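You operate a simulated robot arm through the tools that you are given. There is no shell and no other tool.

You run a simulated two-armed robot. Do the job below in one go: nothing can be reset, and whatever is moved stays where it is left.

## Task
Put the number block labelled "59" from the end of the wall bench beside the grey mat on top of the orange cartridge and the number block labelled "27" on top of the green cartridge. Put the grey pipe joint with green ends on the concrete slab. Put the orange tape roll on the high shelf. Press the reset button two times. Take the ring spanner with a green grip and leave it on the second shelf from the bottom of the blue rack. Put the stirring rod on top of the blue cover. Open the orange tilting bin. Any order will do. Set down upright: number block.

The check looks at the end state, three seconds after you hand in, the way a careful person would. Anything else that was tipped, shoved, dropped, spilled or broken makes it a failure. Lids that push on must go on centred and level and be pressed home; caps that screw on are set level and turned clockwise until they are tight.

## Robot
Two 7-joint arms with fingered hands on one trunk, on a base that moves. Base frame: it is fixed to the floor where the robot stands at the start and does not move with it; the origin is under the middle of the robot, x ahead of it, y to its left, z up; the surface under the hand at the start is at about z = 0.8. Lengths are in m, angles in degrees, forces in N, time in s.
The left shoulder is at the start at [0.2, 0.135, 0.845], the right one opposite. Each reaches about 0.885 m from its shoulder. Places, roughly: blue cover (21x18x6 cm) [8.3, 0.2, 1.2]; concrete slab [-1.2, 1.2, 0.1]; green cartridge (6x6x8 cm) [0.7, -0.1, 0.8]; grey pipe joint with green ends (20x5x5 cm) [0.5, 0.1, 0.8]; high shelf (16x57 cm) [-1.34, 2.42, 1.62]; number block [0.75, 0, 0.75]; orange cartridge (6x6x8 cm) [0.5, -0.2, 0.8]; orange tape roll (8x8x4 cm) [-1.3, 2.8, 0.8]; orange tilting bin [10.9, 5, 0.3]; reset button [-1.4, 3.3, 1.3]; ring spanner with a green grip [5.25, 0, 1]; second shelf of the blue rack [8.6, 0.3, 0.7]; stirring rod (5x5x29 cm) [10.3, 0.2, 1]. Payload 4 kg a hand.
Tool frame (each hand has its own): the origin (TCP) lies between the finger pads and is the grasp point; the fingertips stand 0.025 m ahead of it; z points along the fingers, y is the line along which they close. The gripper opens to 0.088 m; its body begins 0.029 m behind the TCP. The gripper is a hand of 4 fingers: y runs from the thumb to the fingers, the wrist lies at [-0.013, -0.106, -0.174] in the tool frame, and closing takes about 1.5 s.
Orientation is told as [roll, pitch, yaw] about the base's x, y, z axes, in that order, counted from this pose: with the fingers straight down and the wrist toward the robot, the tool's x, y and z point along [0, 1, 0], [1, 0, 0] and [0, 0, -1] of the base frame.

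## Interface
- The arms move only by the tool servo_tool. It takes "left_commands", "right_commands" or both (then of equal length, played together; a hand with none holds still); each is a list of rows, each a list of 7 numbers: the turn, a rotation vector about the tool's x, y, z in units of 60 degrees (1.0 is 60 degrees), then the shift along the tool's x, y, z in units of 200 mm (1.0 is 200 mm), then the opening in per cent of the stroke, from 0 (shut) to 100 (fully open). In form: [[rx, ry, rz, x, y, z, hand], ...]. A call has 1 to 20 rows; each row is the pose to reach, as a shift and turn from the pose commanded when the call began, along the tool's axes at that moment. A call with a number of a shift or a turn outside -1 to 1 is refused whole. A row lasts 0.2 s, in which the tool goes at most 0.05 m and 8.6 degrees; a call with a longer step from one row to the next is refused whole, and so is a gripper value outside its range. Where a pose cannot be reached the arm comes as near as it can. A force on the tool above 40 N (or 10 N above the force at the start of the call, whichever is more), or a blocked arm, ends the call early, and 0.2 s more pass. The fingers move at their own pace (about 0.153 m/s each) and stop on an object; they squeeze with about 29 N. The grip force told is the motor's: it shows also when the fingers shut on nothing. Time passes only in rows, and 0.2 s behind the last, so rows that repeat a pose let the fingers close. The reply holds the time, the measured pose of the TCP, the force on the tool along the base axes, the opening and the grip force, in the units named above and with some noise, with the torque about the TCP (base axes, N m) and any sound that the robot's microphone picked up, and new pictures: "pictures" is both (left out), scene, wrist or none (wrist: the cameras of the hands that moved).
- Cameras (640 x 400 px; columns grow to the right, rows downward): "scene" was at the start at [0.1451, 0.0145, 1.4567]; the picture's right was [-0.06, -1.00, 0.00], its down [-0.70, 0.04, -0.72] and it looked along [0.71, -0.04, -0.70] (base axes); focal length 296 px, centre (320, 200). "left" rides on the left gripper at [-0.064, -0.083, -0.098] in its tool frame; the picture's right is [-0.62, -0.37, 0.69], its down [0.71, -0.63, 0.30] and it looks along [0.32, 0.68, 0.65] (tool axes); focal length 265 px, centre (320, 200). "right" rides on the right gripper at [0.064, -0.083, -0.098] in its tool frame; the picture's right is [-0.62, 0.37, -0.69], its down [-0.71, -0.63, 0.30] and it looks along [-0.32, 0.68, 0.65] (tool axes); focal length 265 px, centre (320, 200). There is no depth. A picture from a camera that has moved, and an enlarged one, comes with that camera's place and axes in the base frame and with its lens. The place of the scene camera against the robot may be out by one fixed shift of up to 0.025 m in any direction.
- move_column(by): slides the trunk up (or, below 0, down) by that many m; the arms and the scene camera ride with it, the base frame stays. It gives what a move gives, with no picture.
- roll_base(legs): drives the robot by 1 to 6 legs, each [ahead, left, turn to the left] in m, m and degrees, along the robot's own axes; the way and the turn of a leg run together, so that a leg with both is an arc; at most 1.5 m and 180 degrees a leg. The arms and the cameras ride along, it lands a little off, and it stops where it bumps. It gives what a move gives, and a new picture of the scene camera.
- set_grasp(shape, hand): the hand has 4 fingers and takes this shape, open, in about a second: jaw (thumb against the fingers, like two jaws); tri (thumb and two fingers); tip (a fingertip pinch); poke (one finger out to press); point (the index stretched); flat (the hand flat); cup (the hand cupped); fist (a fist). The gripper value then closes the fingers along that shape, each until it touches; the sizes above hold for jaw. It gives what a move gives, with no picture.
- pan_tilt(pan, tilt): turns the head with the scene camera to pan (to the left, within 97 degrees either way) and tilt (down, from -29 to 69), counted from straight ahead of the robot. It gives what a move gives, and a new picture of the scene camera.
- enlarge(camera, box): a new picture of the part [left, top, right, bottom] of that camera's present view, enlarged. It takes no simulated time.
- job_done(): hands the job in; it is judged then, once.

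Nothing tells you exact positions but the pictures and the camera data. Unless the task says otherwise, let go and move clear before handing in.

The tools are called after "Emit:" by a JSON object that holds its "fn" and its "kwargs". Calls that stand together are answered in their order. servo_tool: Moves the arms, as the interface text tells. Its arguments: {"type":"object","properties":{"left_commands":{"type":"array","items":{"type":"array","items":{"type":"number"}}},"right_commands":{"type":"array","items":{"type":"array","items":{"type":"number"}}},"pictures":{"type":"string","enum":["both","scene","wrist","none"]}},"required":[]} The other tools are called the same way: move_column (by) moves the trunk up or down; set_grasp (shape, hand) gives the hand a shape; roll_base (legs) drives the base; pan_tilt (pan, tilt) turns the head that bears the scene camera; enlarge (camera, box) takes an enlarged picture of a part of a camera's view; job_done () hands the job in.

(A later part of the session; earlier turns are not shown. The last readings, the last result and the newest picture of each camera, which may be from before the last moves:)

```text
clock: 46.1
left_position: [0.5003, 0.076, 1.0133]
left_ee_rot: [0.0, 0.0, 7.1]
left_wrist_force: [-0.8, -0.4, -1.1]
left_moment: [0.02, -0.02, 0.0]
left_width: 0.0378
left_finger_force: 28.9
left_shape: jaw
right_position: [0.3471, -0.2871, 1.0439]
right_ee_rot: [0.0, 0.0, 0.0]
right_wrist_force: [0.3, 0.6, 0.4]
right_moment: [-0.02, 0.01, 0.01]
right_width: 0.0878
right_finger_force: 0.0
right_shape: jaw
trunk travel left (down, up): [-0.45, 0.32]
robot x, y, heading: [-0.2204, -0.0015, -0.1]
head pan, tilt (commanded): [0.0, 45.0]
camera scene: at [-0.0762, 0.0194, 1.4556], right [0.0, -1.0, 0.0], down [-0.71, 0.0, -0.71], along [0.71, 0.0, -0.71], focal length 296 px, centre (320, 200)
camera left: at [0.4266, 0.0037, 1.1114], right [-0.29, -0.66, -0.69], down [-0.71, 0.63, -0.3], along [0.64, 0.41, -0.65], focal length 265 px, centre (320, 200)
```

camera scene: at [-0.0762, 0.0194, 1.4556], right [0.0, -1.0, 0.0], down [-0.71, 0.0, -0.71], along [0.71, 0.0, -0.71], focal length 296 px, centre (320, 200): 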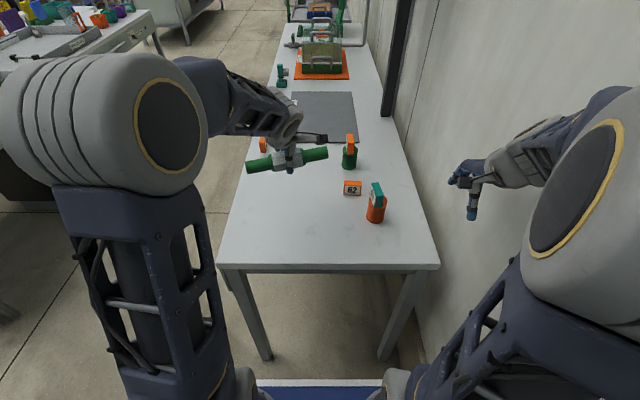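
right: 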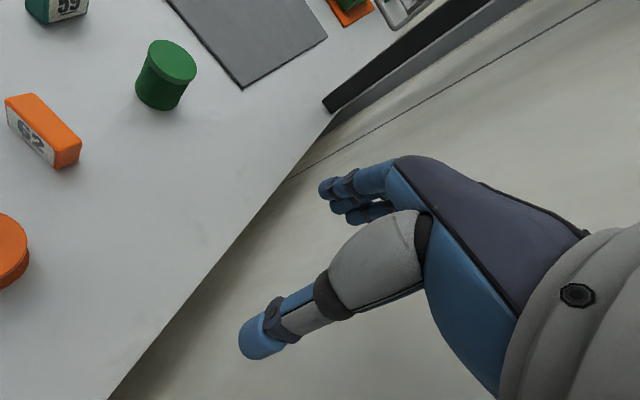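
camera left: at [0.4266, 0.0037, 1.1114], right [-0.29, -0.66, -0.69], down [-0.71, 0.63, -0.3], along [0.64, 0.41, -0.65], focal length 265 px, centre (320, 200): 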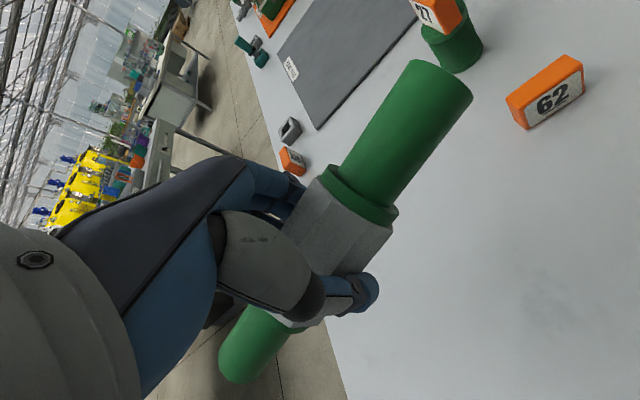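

The pipe joint is held. Now I'll look around to the left to find the slab, shelf and free floor before driving.

Emit:
{"fn": "pan_tilt", "kwargs": {"pan": 60, "tilt": 25}}

Emit:
{"fn": "pan_tilt", "kwargs": {"pan": 97, "tilt": 30}}

Emit:
{"fn": "pan_tilt", "kwargs": {"pan": -97, "tilt": 30}}

```text
clock: 47.4
left_position: [0.4999, 0.077, 1.0125]
left_ee_rot: [-0.1, 0.0, 7.0]
left_wrist_force: [-0.6, 0.4, -0.7]
left_moment: [-0.01, 0.02, 0.03]
left_width: 0.0376
left_finger_force: 29.4
left_shape: jaw
right_position: [0.3475, -0.2873, 1.043]
right_ee_rot: [0.1, -0.1, 0.0]
right_wrist_force: [1.1, -0.1, -0.4]
right_moment: [0.02, -0.02, 0.01]
right_width: 0.0876
right_finger_force: 0.1
right_shape: jaw
trunk travel left (down, up): [-0.45, 0.32]
robot x, y, heading: [-0.2203, -0.0005, -0.1]
head pan, tilt (commanded): [60.0, 25.0]
camera scene: at [-0.1117, 0.0991, 1.4862], right [0.87, -0.5, 0.0], down [-0.21, -0.37, -0.91], along [0.45, 0.78, -0.42], focal length 296 px, centre (320, 200)
```

scene: 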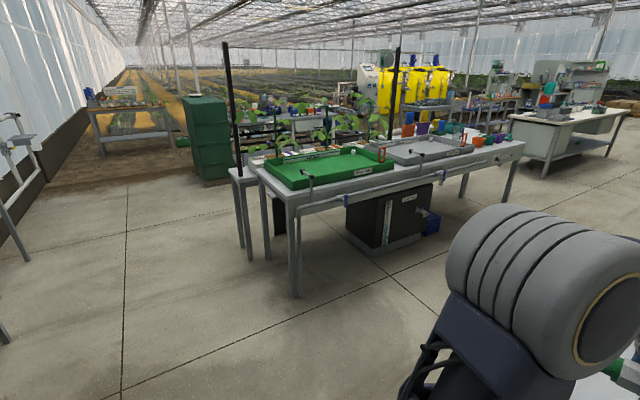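

```text
clock: 48.4
left_position: [0.5006, 0.077, 1.0122]
left_ee_rot: [0.1, -0.1, 7.0]
left_wrist_force: [-0.3, -1.3, -1.4]
left_moment: [-0.03, -0.03, 0.01]
left_width: 0.0374
left_finger_force: 28.8
left_shape: jaw
right_position: [0.3478, -0.2877, 1.0433]
right_ee_rot: [0.0, -0.1, 0.0]
right_wrist_force: [-1.1, 0.2, 0.0]
right_moment: [-0.04, 0.0, -0.03]
right_width: 0.0875
right_finger_force: 0.0
right_shape: jaw
trunk travel left (down, up): [-0.45, 0.32]
robot x, y, heading: [-0.2183, 0.0025, 0.1]
head pan, tilt (commanded): [97.0, 30.0]
camera scene: at [-0.1687, 0.1091, 1.4783], right [0.99, 0.12, 0.0], down [0.06, -0.5, -0.87], along [-0.11, 0.86, -0.5], focal length 296 px, centre (320, 200)
```

scene: 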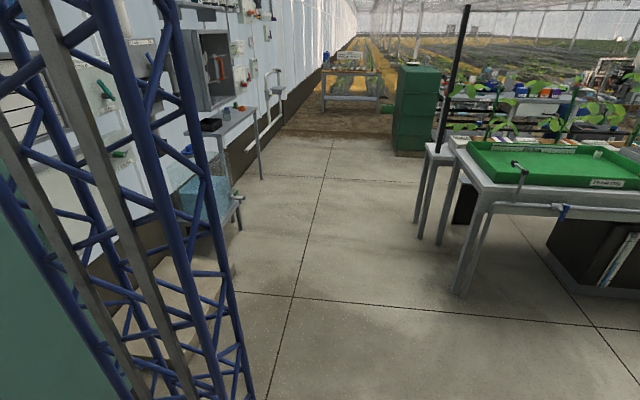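

```text
clock: 51.2
left_position: [0.4998, 0.0768, 1.0123]
left_ee_rot: [0.0, 0.0, 7.0]
left_wrist_force: [0.0, -1.2, -0.7]
left_moment: [-0.02, -0.01, -0.04]
left_width: 0.0375
left_finger_force: 28.8
left_shape: jaw
right_position: [0.348, -0.2877, 1.0436]
right_ee_rot: [0.0, 0.0, -0.1]
right_wrist_force: [0.6, 0.4, -0.1]
right_moment: [0.01, 0.01, -0.01]
right_width: 0.0877
right_finger_force: 0.0
right_shape: jaw
trunk travel left (down, up): [-0.45, 0.32]
robot x, y, heading: [-0.2216, 0.0005, 0.1]
head pan, tilt (commanded): [-97.0, 30.0]
camera scene: at [-0.1687, -0.0705, 1.4783], right [-0.99, 0.12, 0.0], down [0.06, 0.5, -0.87], along [-0.11, -0.86, -0.5], focal length 296 px, centre (320, 200)
```

scene: 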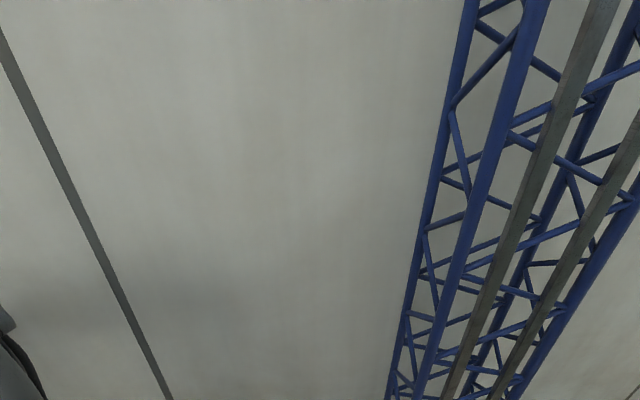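

The wall with the shelf, box and small bench is on the left at about x≈-1.5, and the floor there is open. I'll tuck the left arm with the pipe, then back off, shift left and turn 90° left.

Emit:
{"fn": "servo_tool", "kwargs": {"left_commands": [[0, 0, 0, 0.16, -0.12, -0.06, 0], [0, 0, 0, 0.32, -0.24, -0.12, 0], [0, 0, 0, 0.48, -0.36, -0.18, 0], [0, 0, 0, 0.64, -0.48, -0.24, 0], [0, 0, 0, 0.8, -0.6, -0.3, 0], [0, 0, 0, 0.94, -0.72, -0.35, 0]], "pictures": "none"}}

Emit:
{"fn": "roll_base", "kwargs": {"legs": [[-0.2, 0.5, 0], [0, 0, 90]]}}

Emit:
{"fn": "pan_tilt", "kwargs": {"pan": 60, "tilt": 35}}

```text
clock: 52.6
left_position: [0.3336, 0.2438, 1.0808]
left_ee_rot: [-0.2, -0.1, 6.9]
left_wrist_force: [0.4, -0.2, -1.3]
left_moment: [-0.02, 0.0, -0.02]
left_width: 0.0376
left_finger_force: 28.9
left_shape: jaw
right_position: [0.347, -0.2879, 1.0436]
right_ee_rot: [0.0, 0.0, 0.0]
right_wrist_force: [0.3, 0.8, -0.6]
right_moment: [0.02, 0.0, 0.02]
right_width: 0.0876
right_finger_force: 0.1
right_shape: jaw
trunk travel left (down, up): [-0.45, 0.32]
robot x, y, heading: [-0.2218, -0.0004, 0.0]
head pan, tilt (commanded): [-97.0, 30.0]
```

```text
clock: 59.6
left_position: [-0.6667, 1.0559, 1.0812]
left_ee_rot: [0.0, 0.0, 96.9]
left_wrist_force: [0.1, -0.8, -1.2]
left_moment: [-0.02, -0.01, -0.02]
left_width: 0.0371
left_finger_force: 29.3
left_shape: jaw
right_position: [-0.1329, 1.0681, 1.043]
right_ee_rot: [0.0, 0.1, 89.7]
right_wrist_force: [1.2, 0.7, -1.0]
right_moment: [0.0, -0.03, 0.02]
right_width: 0.0876
right_finger_force: 0.1
right_shape: jaw
trunk travel left (down, up): [-0.45, 0.32]
robot x, y, heading: [-0.4222, 0.4991, 90.0]
head pan, tilt (commanded): [-97.0, 30.0]
camera scene: at [-0.3291, 0.5679, 1.4783], right [-0.12, -0.99, 0.0], down [-0.5, 0.06, -0.87], along [0.86, -0.11, -0.5], focal length 296 px, centre (320, 200)
```

scene: 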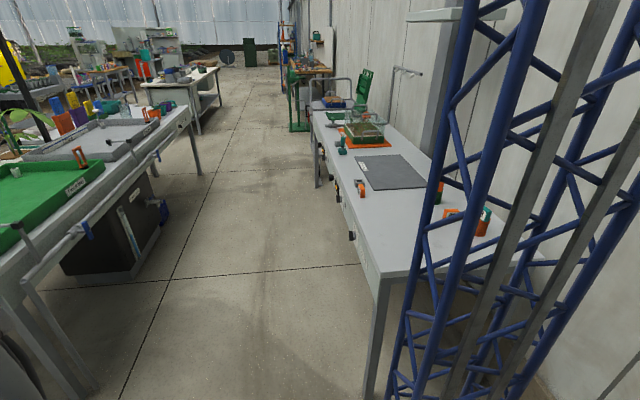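

```text
clock: 62.0
left_position: [-0.665, 1.0554, 1.081]
left_ee_rot: [0.0, -0.1, 96.8]
left_wrist_force: [0.1, -1.1, -1.3]
left_moment: [-0.02, 0.01, 0.0]
left_width: 0.0371
left_finger_force: 28.8
left_shape: jaw
right_position: [-0.1332, 1.0684, 1.0423]
right_ee_rot: [0.0, -0.1, 89.8]
right_wrist_force: [-0.2, -0.4, -0.4]
right_moment: [-0.03, 0.01, 0.02]
right_width: 0.0874
right_finger_force: 0.1
right_shape: jaw
trunk travel left (down, up): [-0.45, 0.32]
robot x, y, heading: [-0.421, 0.4985, 89.8]
head pan, tilt (commanded): [60.0, 35.0]
camera scene: at [-0.495, 0.6234, 1.4705], right [0.5, 0.86, 0.0], down [0.5, -0.29, -0.82], along [-0.71, 0.41, -0.57], focal length 296 px, centre (320, 200)
```

scene: 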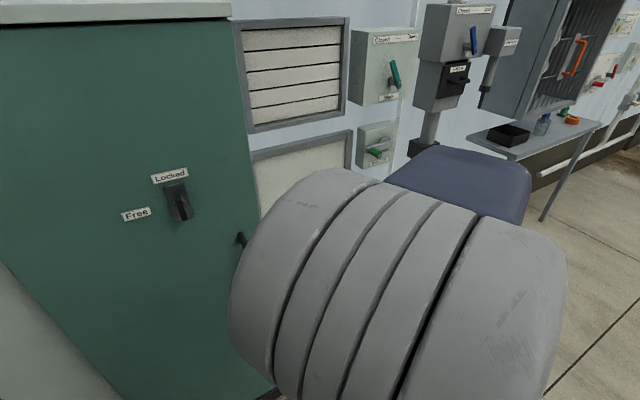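

A green cabinet stands close on the left, so I'll move ahead and to the right before turning to face the wall.

Emit:
{"fn": "roll_base", "kwargs": {"legs": [[0.5, -0.2, 0], [0, 0, 90]]}}

Emit:
{"fn": "pan_tilt", "kwargs": {"pan": 0, "tilt": 45}}

Emit:
{"fn": "pan_tilt", "kwargs": {"pan": -35, "tilt": 15}}

```text
clock: 69.0
left_position: [-0.778, 0.7553, 1.081]
left_ee_rot: [0.0, -0.1, -173.1]
left_wrist_force: [0.3, -0.1, -1.3]
left_moment: [-0.02, 0.0, -0.01]
left_width: 0.0369
left_finger_force: 29.1
left_shape: jaw
right_position: [-0.7911, 1.2881, 1.0439]
right_ee_rot: [-0.1, 0.0, 179.9]
right_wrist_force: [-0.9, 0.5, 0.1]
right_moment: [0.01, 0.03, 0.03]
right_width: 0.0877
right_finger_force: 0.1
right_shape: jaw
trunk travel left (down, up): [-0.45, 0.32]
robot x, y, heading: [-0.2184, 0.9993, 179.7]
head pan, tilt (commanded): [60.0, 35.0]
camera scene: at [-0.3224, 0.9435, 1.4705], right [-0.87, 0.5, 0.0], down [0.29, 0.5, -0.82], along [-0.41, -0.71, -0.57], focal length 296 px, centre (320, 200)
```

scene: 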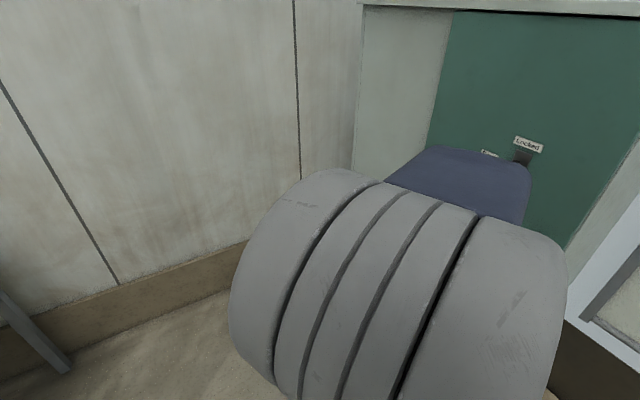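

```text
clock: 70.3
left_position: [-0.7776, 0.7569, 1.0805]
left_ee_rot: [0.0, 0.0, -173.1]
left_wrist_force: [-0.1, -0.5, -1.3]
left_moment: [0.01, 0.01, -0.01]
left_width: 0.0365
left_finger_force: 29.1
left_shape: jaw
right_position: [-0.7896, 1.2893, 1.0427]
right_ee_rot: [-0.1, 0.0, 179.9]
right_wrist_force: [-0.2, 0.7, -0.3]
right_moment: [-0.03, 0.01, -0.01]
right_width: 0.0873
right_finger_force: 0.1
right_shape: jaw
trunk travel left (down, up): [-0.45, 0.32]
robot x, y, heading: [-0.222, 0.9981, 179.7]
head pan, tilt (commanded): [0.0, 45.0]
camera scene: at [-0.3595, 1.0198, 1.4557], right [0.0, 1.0, 0.0], down [0.71, 0.0, -0.71], along [-0.71, 0.0, -0.71], focal length 296 px, centre (320, 200)
```

scene: 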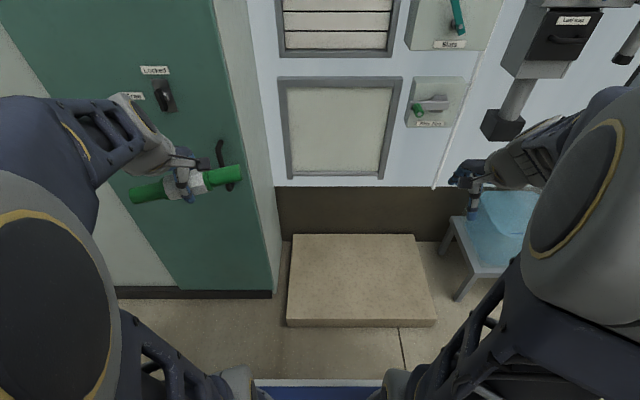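

```text
clock: 71.3
left_position: [-0.777, 0.7574, 1.0801]
left_ee_rot: [-0.1, -0.1, -173.0]
left_wrist_force: [-0.3, 0.6, -1.8]
left_moment: [0.03, 0.01, 0.01]
left_width: 0.0367
left_finger_force: 28.9
left_shape: jaw
right_position: [-0.7896, 1.2894, 1.0431]
right_ee_rot: [0.0, 0.0, 179.9]
right_wrist_force: [0.2, 0.5, 0.8]
right_moment: [-0.01, -0.02, -0.02]
right_width: 0.0872
right_finger_force: 0.1
right_shape: jaw
trunk travel left (down, up): [-0.45, 0.32]
robot x, y, heading: [-0.2238, 0.9994, 180.2]
head pan, tilt (commanded): [-35.0, 15.0]
camera scene: at [-0.3547, 1.0734, 1.5024], right [0.57, 0.82, 0.0], down [0.21, -0.15, -0.97], along [-0.79, 0.55, -0.26], focal length 296 px, centre (320, 200)
```

scene: 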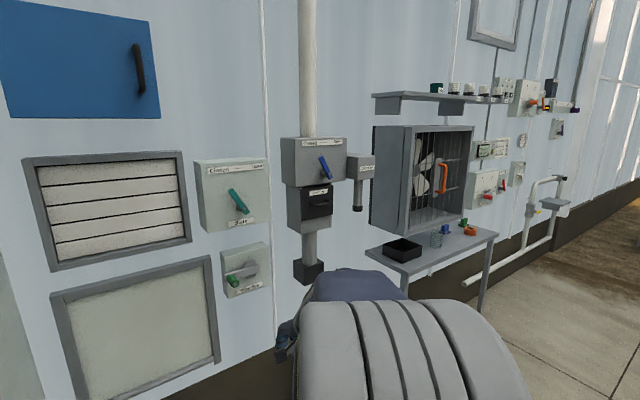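

The concrete slab is right ahead: about x -1.42…-0.93, y 0.89…1.57, top z≈0.1. I'll shift right and a bit ahead, then lower the trunk.

Emit:
{"fn": "roll_base", "kwargs": {"legs": [[0.08, -0.25, 0]]}}

Emit:
{"fn": "pan_tilt", "kwargs": {"pan": 0, "tilt": 50}}

```text
clock: 73.2
left_position: [-0.8562, 1.0065, 1.082]
left_ee_rot: [-0.1, 0.0, -173.1]
left_wrist_force: [0.4, -0.3, -1.2]
left_moment: [0.02, -0.01, -0.01]
left_width: 0.0369
left_finger_force: 28.8
left_shape: jaw
right_position: [-0.8681, 1.5402, 1.0437]
right_ee_rot: [0.0, 0.0, 179.8]
right_wrist_force: [0.3, 0.3, -0.2]
right_moment: [0.01, -0.03, 0.01]
right_width: 0.0878
right_finger_force: 0.1
right_shape: jaw
trunk travel left (down, up): [-0.45, 0.32]
robot x, y, heading: [-0.3047, 1.2553, 179.9]
head pan, tilt (commanded): [-35.0, 15.0]
camera scene: at [-0.434, 1.3243, 1.5025], right [0.58, 0.82, 0.0], down [0.21, -0.15, -0.97], along [-0.79, 0.56, -0.26], focal length 296 px, centre (320, 200)
```

scene: 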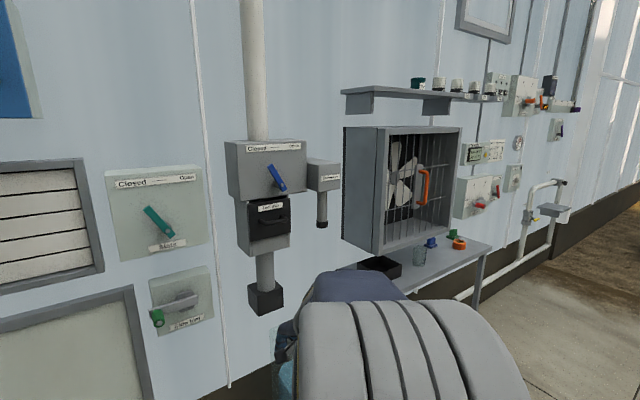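

```text
clock: 74.2
left_position: [-0.858, 1.008, 1.081]
left_ee_rot: [0.0, -0.1, -173.1]
left_wrist_force: [-0.7, 0.3, -1.8]
left_moment: [0.01, 0.01, 0.0]
left_width: 0.0368
left_finger_force: 28.9
left_shape: jaw
right_position: [-0.8689, 1.5409, 1.0435]
right_ee_rot: [-0.1, 0.0, 179.8]
right_wrist_force: [-0.5, 0.2, 0.4]
right_moment: [0.0, 0.02, -0.01]
right_width: 0.0877
right_finger_force: 0.0
right_shape: jaw
trunk travel left (down, up): [-0.45, 0.32]
robot x, y, heading: [-0.2988, 1.2509, 179.8]
head pan, tilt (commanded): [0.0, 50.0]
camera scene: at [-0.4347, 1.2708, 1.4488], right [0.0, 1.0, 0.0], down [0.77, 0.0, -0.64], along [-0.64, 0.0, -0.77], focal length 296 px, centre (320, 200)
```

scene: 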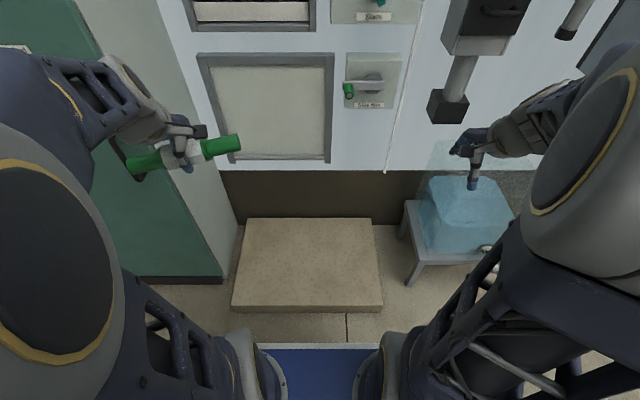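

Emit:
{"fn": "move_column", "kwargs": {"by": -0.4}}

Emit:
{"fn": "pan_tilt", "kwargs": {"pan": 0, "tilt": 40}}

```text
clock: 78.0
left_position: [-0.857, 1.0073, 0.6812]
left_ee_rot: [-0.1, 0.0, -173.1]
left_wrist_force: [0.6, 0.4, -1.4]
left_moment: [-0.03, 0.02, -0.03]
left_width: 0.0367
left_finger_force: 29.2
left_shape: jaw
right_position: [-0.8678, 1.5403, 0.6439]
right_ee_rot: [0.0, 0.1, 179.8]
right_wrist_force: [-0.5, -0.2, -0.4]
right_moment: [-0.02, -0.03, -0.01]
right_width: 0.0878
right_finger_force: 0.0
right_shape: jaw
trunk travel left (down, up): [-0.05, 0.72]
robot x, y, heading: [-0.3011, 1.2511, 179.9]
head pan, tilt (commanded): [0.0, 50.0]
```

```text
clock: 78.7
left_position: [-0.8568, 1.0076, 0.6816]
left_ee_rot: [0.0, 0.0, -173.1]
left_wrist_force: [-0.8, 0.0, -1.7]
left_moment: [-0.01, 0.0, 0.0]
left_width: 0.0366
left_finger_force: 29.2
left_shape: jaw
right_position: [-0.8694, 1.5401, 0.6426]
right_ee_rot: [-0.1, 0.0, 179.8]
right_wrist_force: [1.2, -0.4, 0.8]
right_moment: [-0.03, 0.01, 0.02]
right_width: 0.0875
right_finger_force: 0.1
right_shape: jaw
trunk travel left (down, up): [-0.05, 0.72]
robot x, y, heading: [-0.2983, 1.248, 179.7]
head pan, tilt (commanded): [0.0, 40.0]
camera scene: at [-0.4426, 1.2707, 1.0629], right [0.0, 1.0, 0.0], down [0.64, 0.0, -0.77], along [-0.77, 0.0, -0.64], focal length 296 px, centre (320, 200)
```

scene: 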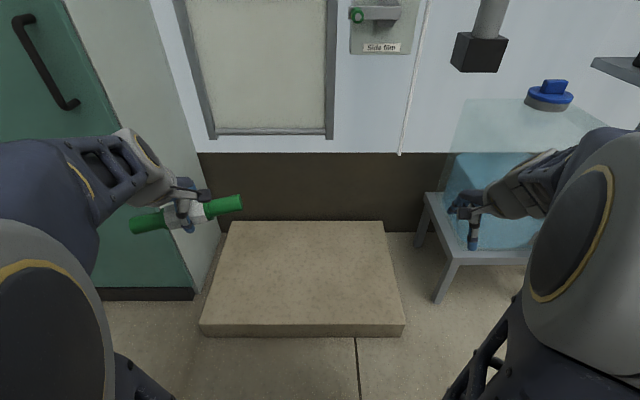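

I'll carry the pipe over the middle of the slab, staying clear of the cabinet, and come down to about 0.2 m above it first.

Emit:
{"fn": "servo_tool", "kwargs": {"left_commands": [[0, 0, 0, -0.07, 0.1, 0.15, 0], [0, 0, 0, -0.14, 0.2, 0.3, 0], [0, 0, 0, -0.21, 0.3, 0.45, 0], [0, 0, 0, -0.28, 0.4, 0.6, 0], [0, 0, 0, -0.35, 0.5, 0.75, 0], [0, 0, 0, -0.43, 0.61, 0.9, 0]], "pictures": "none"}}

Emit:
{"fn": "servo_tool", "kwargs": {"left_commands": [[0, 0, 0, -0.07, 0.1, 0.15, 0], [0, 0, 0, -0.14, 0.2, 0.3, 0], [0, 0, 0, -0.21, 0.3, 0.45, 0], [0, 0, 0, -0.28, 0.4, 0.6, 0], [0, 0, 0, -0.35, 0.5, 0.75, 0], [0, 0, 0, -0.43, 0.61, 0.9, 0], [0, 0, 0, -0.43, 0.61, 0.9, 0]], "pictures": "both"}}

```text
clock: 80.1
left_position: [-0.9888, 1.0779, 0.4998]
left_ee_rot: [0.1, -0.1, -173.1]
left_wrist_force: [0.3, -0.7, -1.1]
left_moment: [0.01, -0.02, -0.01]
left_width: 0.0351
left_finger_force: 29.0
left_shape: jaw
right_position: [-0.868, 1.5397, 0.6425]
right_ee_rot: [0.0, 0.0, 179.8]
right_wrist_force: [-0.5, 0.0, -0.8]
right_moment: [-0.01, -0.01, -0.01]
right_width: 0.0878
right_finger_force: 0.1
right_shape: jaw
trunk travel left (down, up): [-0.05, 0.72]
robot x, y, heading: [-0.3009, 1.2517, 180.2]
head pan, tilt (commanded): [0.0, 40.0]
```

```text
clock: 81.7
left_position: [-1.1191, 1.1494, 0.3196]
left_ee_rot: [0.0, -0.1, -173.2]
left_wrist_force: [-0.2, -0.1, -1.2]
left_moment: [-0.01, -0.02, 0.03]
left_width: 0.0351
left_finger_force: 29.1
left_shape: jaw
right_position: [-0.8684, 1.5398, 0.6438]
right_ee_rot: [0.1, 0.0, 179.7]
right_wrist_force: [-0.3, 0.2, -0.1]
right_moment: [-0.01, -0.02, 0.01]
right_width: 0.0874
right_finger_force: 0.0
right_shape: jaw
trunk travel left (down, up): [-0.05, 0.72]
robot x, y, heading: [-0.2976, 1.2472, 180.0]
head pan, tilt (commanded): [0.0, 40.0]
camera scene: at [-0.4426, 1.2708, 1.0629], right [0.0, 1.0, 0.0], down [0.64, 0.0, -0.77], along [-0.77, 0.0, -0.64], focal length 296 px, centre (320, 200)
camera left: at [-1.0431, 1.224, 0.4186], right [0.29, 0.66, -0.69], down [0.71, -0.63, -0.3], along [-0.64, -0.4, -0.65], focal length 265 px, centre (320, 200)
```

scene: 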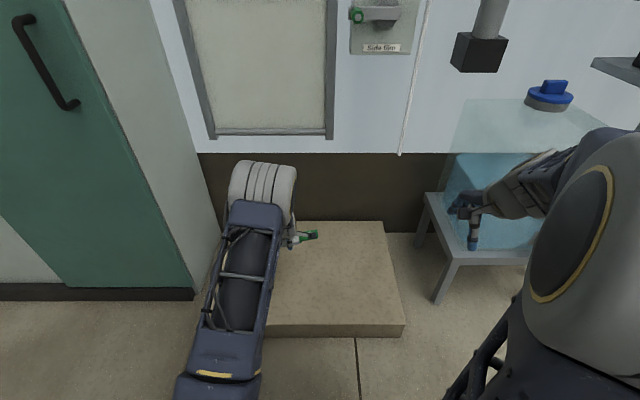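
left: 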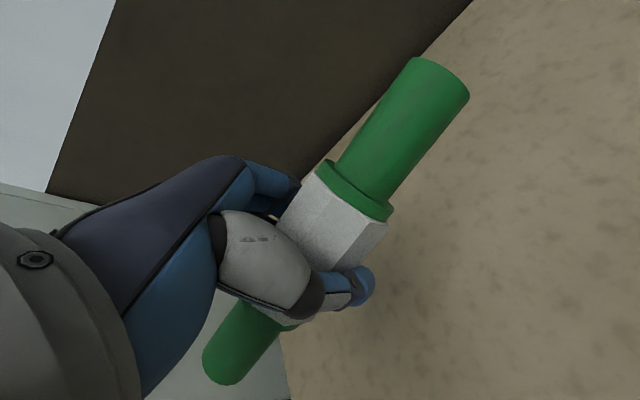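

Emit:
{"fn": "servo_tool", "kwargs": {"left_commands": [[0, 0, 0, 0, 0, 0.2, 0], [0, 0, 0, 0, 0, 0.4, 0], [0, 0, 0, 0, 0, 0.55, 0], [0, 0, 0, 0, 0, 0.68, 0], [0, 0, 0, 0, 0, 0.78, 0], [0, 0, 0, 0, 0, 0.85, 0]], "pictures": "both"}}

Emit:
{"fn": "servo_tool", "kwargs": {"left_commands": [[0, 0, 0, 0, 0, 0.02, 0], [0, 0, 0, 0, 0, 0.04, 0], [0, 0, 0, 0, 0, 0.06, 0], [0, 0, 0, 0, 0, 0.08, 0]], "pictures": "none"}}

```text
clock: 83.1
left_position: [-1.1206, 1.1474, 0.1521]
left_ee_rot: [0.0, 0.0, -173.1]
left_wrist_force: [-0.4, 0.4, -1.1]
left_moment: [0.03, -0.02, -0.01]
left_width: 0.0349
left_finger_force: 29.3
left_shape: jaw
right_position: [-0.8686, 1.5399, 0.6427]
right_ee_rot: [0.0, -0.1, 179.7]
right_wrist_force: [0.0, -0.2, -0.5]
right_moment: [0.0, -0.01, 0.0]
right_width: 0.0878
right_finger_force: 0.1
right_shape: jaw
trunk travel left (down, up): [-0.05, 0.72]
robot x, y, heading: [-0.3002, 1.25, 179.8]
head pan, tilt (commanded): [0.0, 40.0]
camera scene: at [-0.4426, 1.2707, 1.0629], right [0.0, 1.0, 0.0], down [0.64, 0.0, -0.77], along [-0.77, 0.0, -0.64], focal length 296 px, centre (320, 200)
camera left: at [-1.0436, 1.2232, 0.2488], right [0.29, 0.66, -0.69], down [0.71, -0.63, -0.3], along [-0.64, -0.4, -0.65], focal length 265 px, centre (320, 200)
```

scene: 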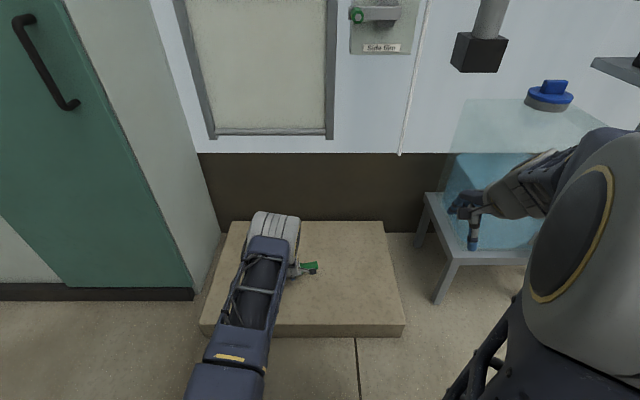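
left: 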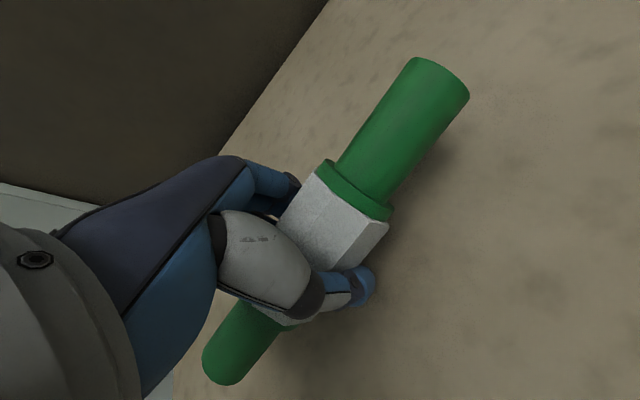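

```text
clock: 84.1
left_position: [-1.1208, 1.149, 0.1339]
left_ee_rot: [0.0, 0.0, -173.1]
left_wrist_force: [-0.3, 0.0, -1.4]
left_moment: [0.0, 0.0, -0.05]
left_width: 0.0353
left_finger_force: 28.6
left_shape: jaw
right_position: [-0.8686, 1.5402, 0.6418]
right_ee_rot: [0.1, 0.0, 179.8]
right_wrist_force: [-0.5, -1.0, -0.7]
right_moment: [0.01, -0.04, 0.0]
right_width: 0.0875
right_finger_force: 0.1
right_shape: jaw
trunk travel left (down, up): [-0.05, 0.72]
robot x, y, heading: [-0.3003, 1.2539, 179.9]
head pan, tilt (commanded): [0.0, 40.0]
```

Emit:
{"fn": "servo_tool", "kwargs": {"left_commands": [[0, 0, 0, 0, 0, 0.015, 0], [0, 0, 0, 0, 0, 0.03, 0]], "pictures": "none"}}

Emit:
{"fn": "servo_tool", "kwargs": {"left_commands": [[0, 0, 0, 0, 0, 0.01, 0], [0, 0, 0, 0, 0, 0.02, 0]], "pictures": "none"}}

Emit:
{"fn": "servo_tool", "kwargs": {"left_commands": [[0, 0, 0, 0, 0, 0.01, 0], [0, 0, 0, 0, 0, 0.015, 0]], "pictures": "wrist"}}

```text
clock: 84.7
left_position: [-1.1202, 1.1488, 0.1282]
left_ee_rot: [0.0, 0.1, -173.2]
left_wrist_force: [0.0, 0.4, -0.8]
left_moment: [0.0, 0.01, -0.04]
left_width: 0.035
left_finger_force: 29.2
left_shape: jaw
right_position: [-0.8683, 1.5396, 0.6423]
right_ee_rot: [0.1, 0.0, 179.8]
right_wrist_force: [-0.1, 0.4, 0.2]
right_moment: [-0.01, 0.02, 0.0]
right_width: 0.0875
right_finger_force: 0.0
right_shape: jaw
trunk travel left (down, up): [-0.05, 0.72]
robot x, y, heading: [-0.3013, 1.2524, 179.8]
head pan, tilt (commanded): [0.0, 40.0]
```

```text
clock: 85.3
left_position: [-1.1206, 1.1501, 0.1246]
left_ee_rot: [-0.1, 0.1, -173.2]
left_wrist_force: [0.9, -0.2, 1.2]
left_moment: [0.02, -0.09, -0.02]
left_width: 0.0352
left_finger_force: 29.2
left_shape: jaw
right_position: [-0.8685, 1.5398, 0.6438]
right_ee_rot: [-0.1, 0.0, 179.9]
right_wrist_force: [-0.2, 0.0, 0.0]
right_moment: [0.0, -0.03, 0.0]
right_width: 0.0874
right_finger_force: 0.1
right_shape: jaw
trunk travel left (down, up): [-0.05, 0.72]
robot x, y, heading: [-0.3013, 1.2517, 179.7]
head pan, tilt (commanded): [0.0, 40.0]
```

```text
clock: 85.9
left_position: [-1.1226, 1.1497, 0.1258]
left_ee_rot: [-0.1, -0.2, -173.1]
left_wrist_force: [7.3, 0.0, 31.0]
left_moment: [0.24, -0.99, -0.06]
left_width: 0.0355
left_finger_force: 28.7
left_shape: jaw
right_position: [-0.8682, 1.5404, 0.6433]
right_ee_rot: [0.0, 0.0, 179.9]
right_wrist_force: [0.1, -1.6, -0.4]
right_moment: [0.02, -0.02, 0.0]
right_width: 0.0876
right_finger_force: 0.0
right_shape: jaw
trunk travel left (down, up): [-0.05, 0.72]
robot x, y, heading: [-0.3005, 1.2542, 180.1]
head pan, tilt (commanded): [0.0, 40.0]
camera left: at [-1.0447, 1.2239, 0.2229], right [0.29, 0.66, -0.69], down [0.71, -0.63, -0.31], along [-0.64, -0.4, -0.65], focal length 265 px, centre (320, 200)
```

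left: 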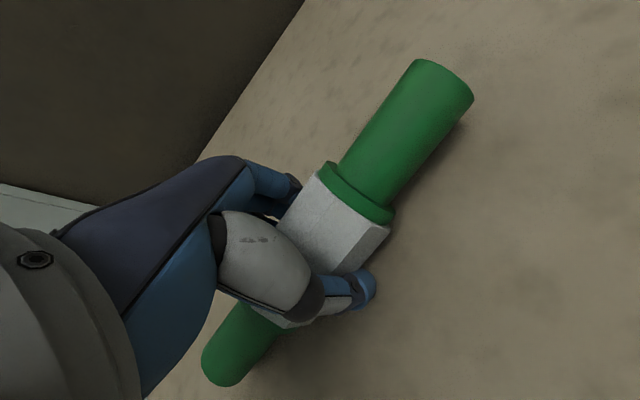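

The pipe rests on the slab, so I'll relieve the pressure, open slowly and lift.

Emit:
{"fn": "servo_tool", "kwargs": {"left_commands": [[0, 0, 0, 0, 0, -0.015, 0], [0, 0, 0, 0, 0, -0.018, 0], [0, 0, 0, 0, 0, -0.018, 48], [0, 0, 0, 0, 0, -0.018, 55], [0, 0, 0, 0, 0, -0.018, 65], [0, 0, 0, 0, 0, -0.018, 80], [0, 0, 0, 0, 0, -0.018, 100], [0, 0, 0, 0, 0, -0.018, 100]], "pictures": "wrist"}}

```text
clock: 87.7
left_position: [-1.1204, 1.1495, 0.1249]
left_ee_rot: [0.0, 0.0, -173.1]
left_wrist_force: [3.0, 0.6, 8.5]
left_moment: [-0.1, 0.26, 0.02]
left_width: 0.0847
left_finger_force: 0.1
left_shape: jaw
right_position: [-0.8692, 1.54, 0.6439]
right_ee_rot: [0.0, 0.1, 179.8]
right_wrist_force: [-0.4, 0.2, -0.3]
right_moment: [0.0, -0.01, 0.01]
right_width: 0.0875
right_finger_force: 0.0
right_shape: jaw
trunk travel left (down, up): [-0.05, 0.72]
robot x, y, heading: [-0.3005, 1.2497, 179.7]
head pan, tilt (commanded): [0.0, 40.0]
camera left: at [-1.0432, 1.2235, 0.2239], right [0.29, 0.66, -0.69], down [0.71, -0.63, -0.3], along [-0.64, -0.4, -0.65], focal length 265 px, centre (320, 200)
```

left: 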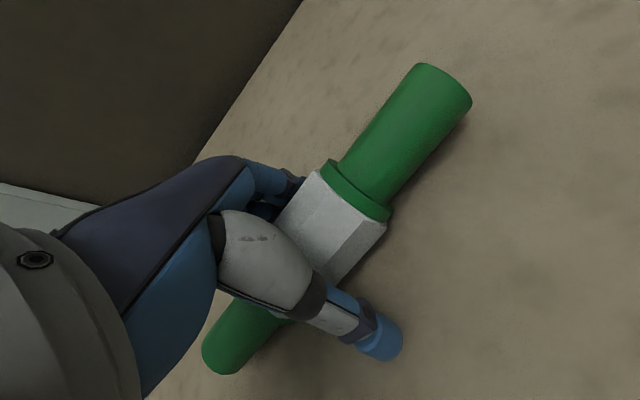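

Emit:
{"fn": "servo_tool", "kwargs": {"left_commands": [[0, 0, 0, 0, 0, -0.03, 100], [0, 0, 0, 0, 0, -0.08, 100], [0, 0, 0, 0, 0, -0.15, 100], [0, 0, 0, 0, 0, -0.3, 100], [0, 0, 0, 0, 0, -0.5, 100], [0, 0, 0, 0, 0, -0.7, 100]], "pictures": "both"}}

```text
clock: 89.1
left_position: [-1.1197, 1.1478, 0.2661]
left_ee_rot: [0.1, 0.1, -173.2]
left_wrist_force: [0.9, 0.4, -0.9]
left_moment: [0.0, 0.02, 0.0]
left_width: 0.088
left_finger_force: 0.0
left_shape: jaw
right_position: [-0.8685, 1.5396, 0.6434]
right_ee_rot: [0.0, 0.0, 179.7]
right_wrist_force: [-0.5, -0.1, -0.6]
right_moment: [-0.01, 0.0, 0.0]
right_width: 0.0875
right_finger_force: 0.0
right_shape: jaw
trunk travel left (down, up): [-0.05, 0.72]
robot x, y, heading: [-0.3021, 1.2499, 180.1]
head pan, tilt (commanded): [0.0, 40.0]
camera scene: at [-0.4426, 1.2708, 1.0628], right [0.0, 1.0, 0.0], down [0.64, 0.0, -0.77], along [-0.77, 0.0, -0.64], focal length 296 px, centre (320, 200)
camera left: at [-1.0433, 1.2233, 0.364], right [0.29, 0.66, -0.69], down [0.71, -0.63, -0.3], along [-0.64, -0.4, -0.65], focal length 265 px, centre (320, 200)
```

scene: 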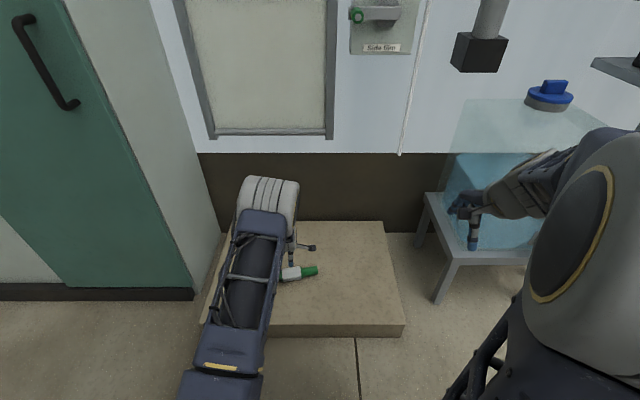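
left: 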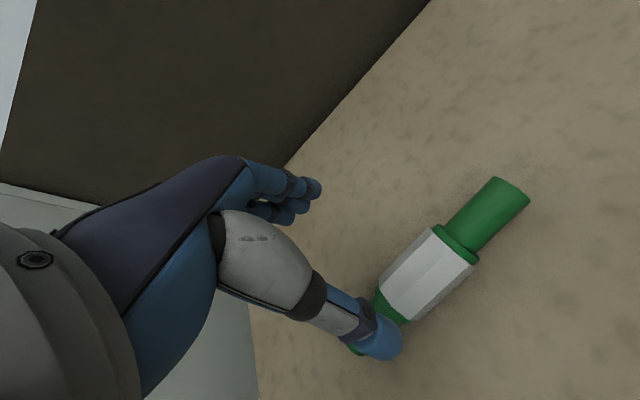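

The pipe joint lies on the slab. I'll retract the left hand the way it came and raise the trunk.

Emit:
{"fn": "servo_tool", "kwargs": {"left_commands": [[0, 0, 0, 0, 0, -0.2, 100], [0, 0, 0, 0, 0, -0.4, 100], [0, 0, 0, 0.06, -0.1, -0.55, 100], [0, 0, 0, 0.13, -0.22, -0.7, 100], [0, 0, 0, 0.2, -0.34, -0.82, 100], [0, 0, 0, 0.3, -0.48, -0.92, 100], [0, 0, 0, 0.4, -0.64, -1.0, 100]], "pictures": "none"}}

Emit:
{"fn": "servo_tool", "kwargs": {"left_commands": [[0, 0, 0, 0.08, -0.12, -0.17, 100], [0, 0, 0, 0.16, -0.24, -0.34, 100], [0, 0, 0, 0.24, -0.36, -0.5, 100], [0, 0, 0, 0.32, -0.48, -0.7, 100], [0, 0, 0, 0.4, -0.58, -0.85, 100], [0, 0, 0, 0.44, -0.6, -1.0, 100]], "pictures": "none"}}

Emit:
{"fn": "move_column", "kwargs": {"by": 0.4}}

Emit:
{"fn": "pan_tilt", "kwargs": {"pan": -20, "tilt": 40}}

```text
clock: 90.7
left_position: [-0.9831, 1.0861, 0.4657]
left_ee_rot: [0.0, 0.1, -173.2]
left_wrist_force: [-0.2, -0.2, 0.5]
left_moment: [0.0, 0.01, 0.01]
left_width: 0.0879
left_finger_force: 0.0
left_shape: jaw
right_position: [-0.8676, 1.5405, 0.643]
right_ee_rot: [0.0, 0.1, 179.9]
right_wrist_force: [-0.1, -0.1, 0.0]
right_moment: [0.0, 0.0, 0.0]
right_width: 0.0876
right_finger_force: 0.0
right_shape: jaw
trunk travel left (down, up): [-0.05, 0.72]
robot x, y, heading: [-0.2976, 1.25, 179.8]
head pan, tilt (commanded): [0.0, 40.0]
```

```text
clock: 92.1
left_position: [-0.8535, 1.0112, 0.665]
left_ee_rot: [0.1, 0.1, -173.1]
left_wrist_force: [0.2, -0.4, 0.0]
left_moment: [-0.03, 0.0, 0.01]
left_width: 0.0878
left_finger_force: 0.1
left_shape: jaw
right_position: [-0.8694, 1.5407, 0.6427]
right_ee_rot: [0.0, 0.0, 179.8]
right_wrist_force: [0.1, 0.0, 0.5]
right_moment: [-0.02, 0.02, -0.02]
right_width: 0.0875
right_finger_force: 0.1
right_shape: jaw
trunk travel left (down, up): [-0.05, 0.72]
robot x, y, heading: [-0.3019, 1.2559, 179.7]
head pan, tilt (commanded): [0.0, 40.0]
```

```text
clock: 95.9
left_position: [-0.8534, 1.0117, 1.0646]
left_ee_rot: [0.0, 0.0, -173.1]
left_wrist_force: [-0.2, 0.5, 1.1]
left_moment: [0.0, 0.0, 0.0]
left_width: 0.0882
left_finger_force: 0.1
left_shape: jaw
right_position: [-0.8688, 1.5407, 1.043]
right_ee_rot: [0.0, 0.1, 179.8]
right_wrist_force: [-0.6, 0.6, -0.2]
right_moment: [0.03, -0.01, 0.02]
right_width: 0.0876
right_finger_force: 0.0
right_shape: jaw
trunk travel left (down, up): [-0.45, 0.32]
robot x, y, heading: [-0.2951, 1.2518, 179.8]
head pan, tilt (commanded): [0.0, 40.0]
```

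```text
clock: 96.8
left_position: [-0.8535, 1.0109, 1.0642]
left_ee_rot: [0.0, 0.0, -173.0]
left_wrist_force: [0.3, 0.6, -0.7]
left_moment: [0.03, 0.03, -0.02]
left_width: 0.0881
left_finger_force: 0.0
left_shape: jaw
right_position: [-0.8673, 1.5394, 1.0443]
right_ee_rot: [0.0, -0.1, 179.7]
right_wrist_force: [-0.3, -0.7, 0.1]
right_moment: [-0.01, 0.01, 0.01]
right_width: 0.0875
right_finger_force: 0.2
right_shape: jaw
trunk travel left (down, up): [-0.45, 0.32]
robot x, y, heading: [-0.2988, 1.2517, 179.9]
head pan, tilt (commanded): [-20.0, 40.0]
camera scene: at [-0.4374, 1.2998, 1.4629], right [0.34, 0.94, 0.0], down [0.6, -0.22, -0.77], along [-0.72, 0.26, -0.64], focal length 296 px, centre (320, 200)
```

scene: 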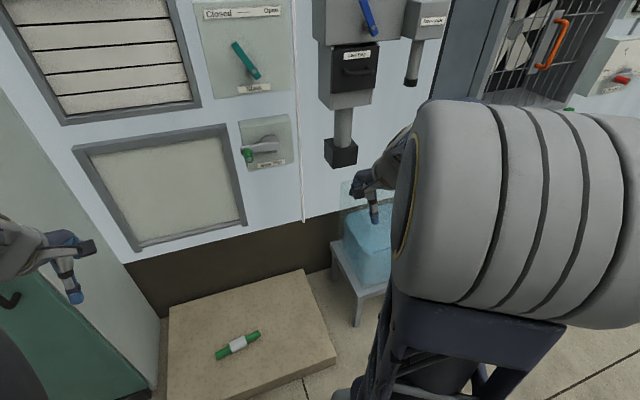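

The pipe is well placed. Next is the tape roll, so I'll strafe right along the wall to about y≈2.65 and look.

Emit:
{"fn": "roll_base", "kwargs": {"legs": [[0, -1.35, 0]]}}

Emit:
{"fn": "pan_tilt", "kwargs": {"pan": 0, "tilt": 25}}

```text
clock: 103.5
left_position: [-0.8472, 2.3547, 1.0653]
left_ee_rot: [0.0, 0.0, -173.6]
left_wrist_force: [1.1, 0.4, 0.6]
left_moment: [-0.01, 0.02, 0.01]
left_width: 0.0878
left_finger_force: 0.0
left_shape: jaw
right_position: [-0.8585, 2.8824, 1.0434]
right_ee_rot: [0.0, 0.0, 179.4]
right_wrist_force: [0.5, 0.2, -0.3]
right_moment: [0.03, 0.01, 0.03]
right_width: 0.0875
right_finger_force: 0.1
right_shape: jaw
trunk travel left (down, up): [-0.45, 0.32]
robot x, y, heading: [-0.292, 2.5895, 179.3]
head pan, tilt (commanded): [-20.0, 40.0]
camera scene: at [-0.4287, 2.6395, 1.4629], right [0.35, 0.94, 0.0], down [0.6, -0.23, -0.77], along [-0.72, 0.27, -0.64], focal length 296 px, centre (320, 200)
```

scene: 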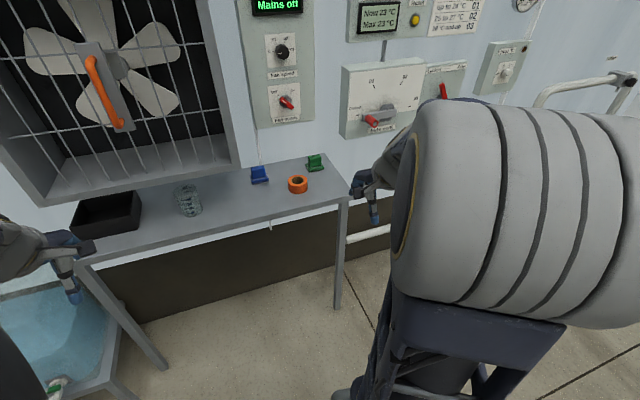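

```text
clock: 104.3
left_position: [-0.8469, 2.3543, 1.0638]
left_ee_rot: [0.1, 0.0, -173.5]
left_wrist_force: [0.0, 0.1, 0.0]
left_moment: [-0.01, 0.01, 0.0]
left_width: 0.0878
left_finger_force: 0.1
left_shape: jaw
right_position: [-0.858, 2.883, 1.0427]
right_ee_rot: [-0.1, -0.1, 179.4]
right_wrist_force: [-0.7, -0.4, -0.3]
right_moment: [0.0, -0.01, -0.01]
right_width: 0.0878
right_finger_force: 0.0
right_shape: jaw
trunk travel left (down, up): [-0.45, 0.32]
robot x, y, heading: [-0.293, 2.5894, 179.3]
head pan, tilt (commanded): [0.0, 25.0]
camera scene: at [-0.4412, 2.6106, 1.4862], right [0.01, 1.0, 0.0], down [0.42, 0.0, -0.91], along [-0.91, 0.01, -0.42], focal length 296 px, centre (320, 200)
```

scene: 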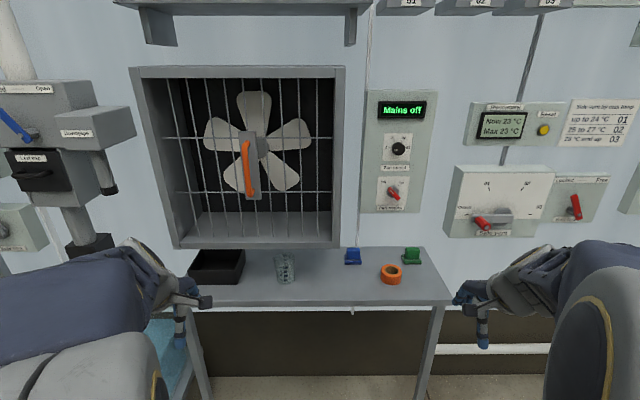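

I see the orange tape roll on the small wall table, the yellow reset button on the thermometer box, and the high shelf above the fan. I'll zoom in on each.

Emit:
{"fn": "enlarge", "kwargs": {"camera": "scene", "box": [320, 230, 460, 310]}}

Emit:
{"fn": "enlarge", "kwargs": {"camera": "scene", "box": [440, 80, 640, 240]}}

Emit:
{"fn": "pan_tilt", "kwargs": {"pan": 0, "tilt": -10}}

```text
4.57 times, centred on (390, 270) of scene
camera zoom: at [-0.4412, 2.6106, 1.4862], right [0.01, 1.0, 0.0], down [0.42, 0.0, -0.91], along [-0.91, 0.01, -0.42], focal length 1354 px, centre (0, -120)
```

zoom: 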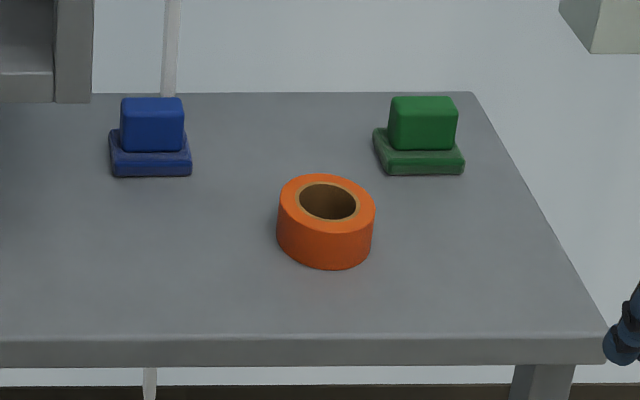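

```text
2.50 times, centred on (540, 160) of scene
camera zoom: at [-0.4412, 2.6106, 1.4862], right [0.01, 1.0, 0.0], down [0.42, 0.0, -0.91], along [-0.91, 0.01, -0.42], focal length 741 px, centre (-230, 300)
```

zoom: 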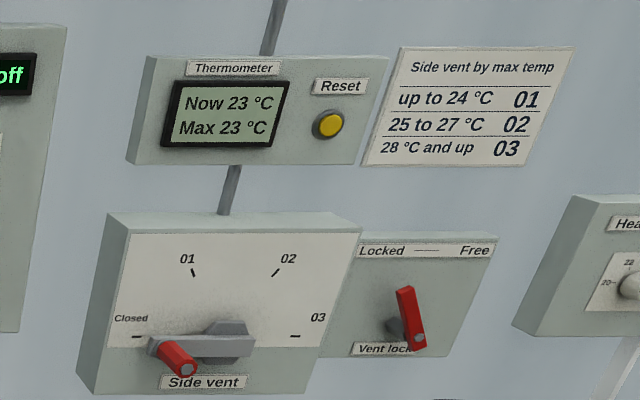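

```text
clock: 105.3
left_position: [-0.8467, 2.3528, 1.064]
left_ee_rot: [0.0, 0.0, -173.5]
left_wrist_force: [0.2, -0.9, -0.1]
left_moment: [-0.04, -0.01, -0.01]
left_width: 0.0877
left_finger_force: 0.0
left_shape: jaw
right_position: [-0.8578, 2.8826, 1.0438]
right_ee_rot: [0.0, -0.1, 179.4]
right_wrist_force: [0.7, -0.4, 0.1]
right_moment: [0.02, -0.02, 0.01]
right_width: 0.0877
right_finger_force: 0.1
right_shape: jaw
trunk travel left (down, up): [-0.45, 0.32]
robot x, y, heading: [-0.2932, 2.5905, 179.3]
head pan, tilt (commanded): [0.0, -10.0]
camera scene: at [-0.4334, 2.6105, 1.5418], right [0.01, 1.0, 0.0], down [-0.17, 0.0, -0.98], along [-0.98, 0.01, 0.17], focal length 296 px, centre (320, 200)
```

scene: 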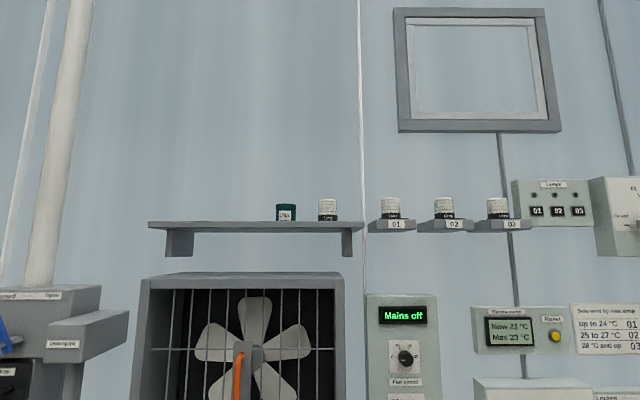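

I'll check how high a downward-pointing hand can reach: raise the trunk fully, then raise the right hand toward shelf height in free space.

Emit:
{"fn": "move_column", "kwargs": {"by": 0.32}}

Emit:
{"fn": "servo_tool", "kwargs": {"right_commands": [[0, 0, 0, 0, 0, -0.2, 100], [0, 0, 0, 0, 0, -0.4, 100], [0, 0, 0, 0, 0, -0.6, 100], [0, 0, 0, 0, 0, -0.8, 100], [0, 0, 0, 0, 0, -1.0, 100], [0, 0, 0, 0, 0, -1.0, 100]], "pictures": "none"}}

Emit:
{"fn": "servo_tool", "kwargs": {"right_commands": [[0, 0, 0, 0, 0, -0.2, 100], [0, 0, 0, 0, 0, -0.4, 100], [0, 0, 0, 0, 0, -0.6, 100], [0, 0, 0, 0, 0, -0.7, 100], [0, 0, 0, 0, 0, -0.7, 100]], "pictures": "scene"}}

```text
clock: 108.5
left_position: [-0.8475, 2.3546, 1.3847]
left_ee_rot: [0.0, 0.0, -173.5]
left_wrist_force: [-0.2, -0.1, 0.0]
left_moment: [0.01, 0.01, -0.01]
left_width: 0.0877
left_finger_force: 0.0
left_shape: jaw
right_position: [-0.858, 2.8833, 1.3638]
right_ee_rot: [0.1, -0.1, 179.4]
right_wrist_force: [-0.5, -0.3, -0.5]
right_moment: [-0.02, -0.03, 0.0]
right_width: 0.0877
right_finger_force: 0.0
right_shape: jaw
trunk travel left (down, up): [-0.77, 0.0]
robot x, y, heading: [-0.2887, 2.5903, 179.7]
head pan, tilt (commanded): [0.0, -10.0]
```

```text
clock: 109.9
left_position: [-0.847, 2.3543, 1.3844]
left_ee_rot: [0.0, 0.0, -173.5]
left_wrist_force: [0.0, 0.2, -0.1]
left_moment: [0.0, -0.01, -0.02]
left_width: 0.0878
left_finger_force: 0.1
left_shape: jaw
right_position: [-0.859, 2.8841, 1.5645]
right_ee_rot: [-0.1, 0.0, 179.4]
right_wrist_force: [0.2, -0.5, -0.5]
right_moment: [-0.01, 0.01, 0.03]
right_width: 0.0876
right_finger_force: 0.1
right_shape: jaw
trunk travel left (down, up): [-0.77, 0.0]
robot x, y, heading: [-0.2966, 2.5903, 179.3]
head pan, tilt (commanded): [0.0, -10.0]
```

```text
clock: 111.1
left_position: [-0.8483, 2.3539, 1.3845]
left_ee_rot: [0.0, 0.0, -173.5]
left_wrist_force: [0.7, 0.3, 0.7]
left_moment: [-0.02, -0.01, 0.02]
left_width: 0.0879
left_finger_force: 0.0
left_shape: jaw
right_position: [-0.8587, 2.8816, 1.7045]
right_ee_rot: [0.1, 0.0, 179.4]
right_wrist_force: [0.9, -0.4, -0.6]
right_moment: [0.01, -0.01, 0.01]
right_width: 0.0879
right_finger_force: 0.0
right_shape: jaw
trunk travel left (down, up): [-0.77, 0.0]
robot x, y, heading: [-0.2955, 2.5879, 179.4]
head pan, tilt (commanded): [0.0, -10.0]
camera scene: at [-0.4335, 2.6105, 1.8619], right [0.01, 1.0, 0.0], down [-0.17, 0.0, -0.98], along [-0.98, 0.01, 0.17], focal length 296 px, centre (320, 200)
```

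scene: 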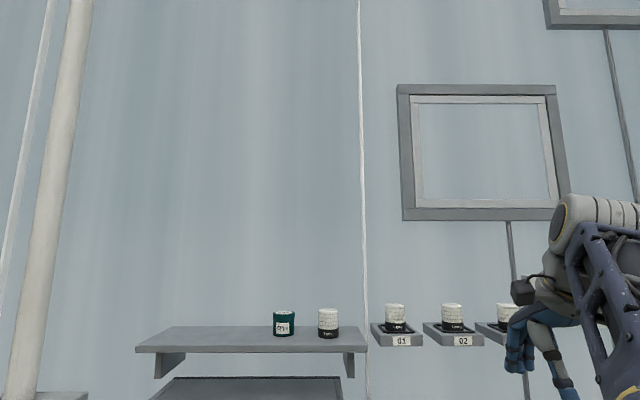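

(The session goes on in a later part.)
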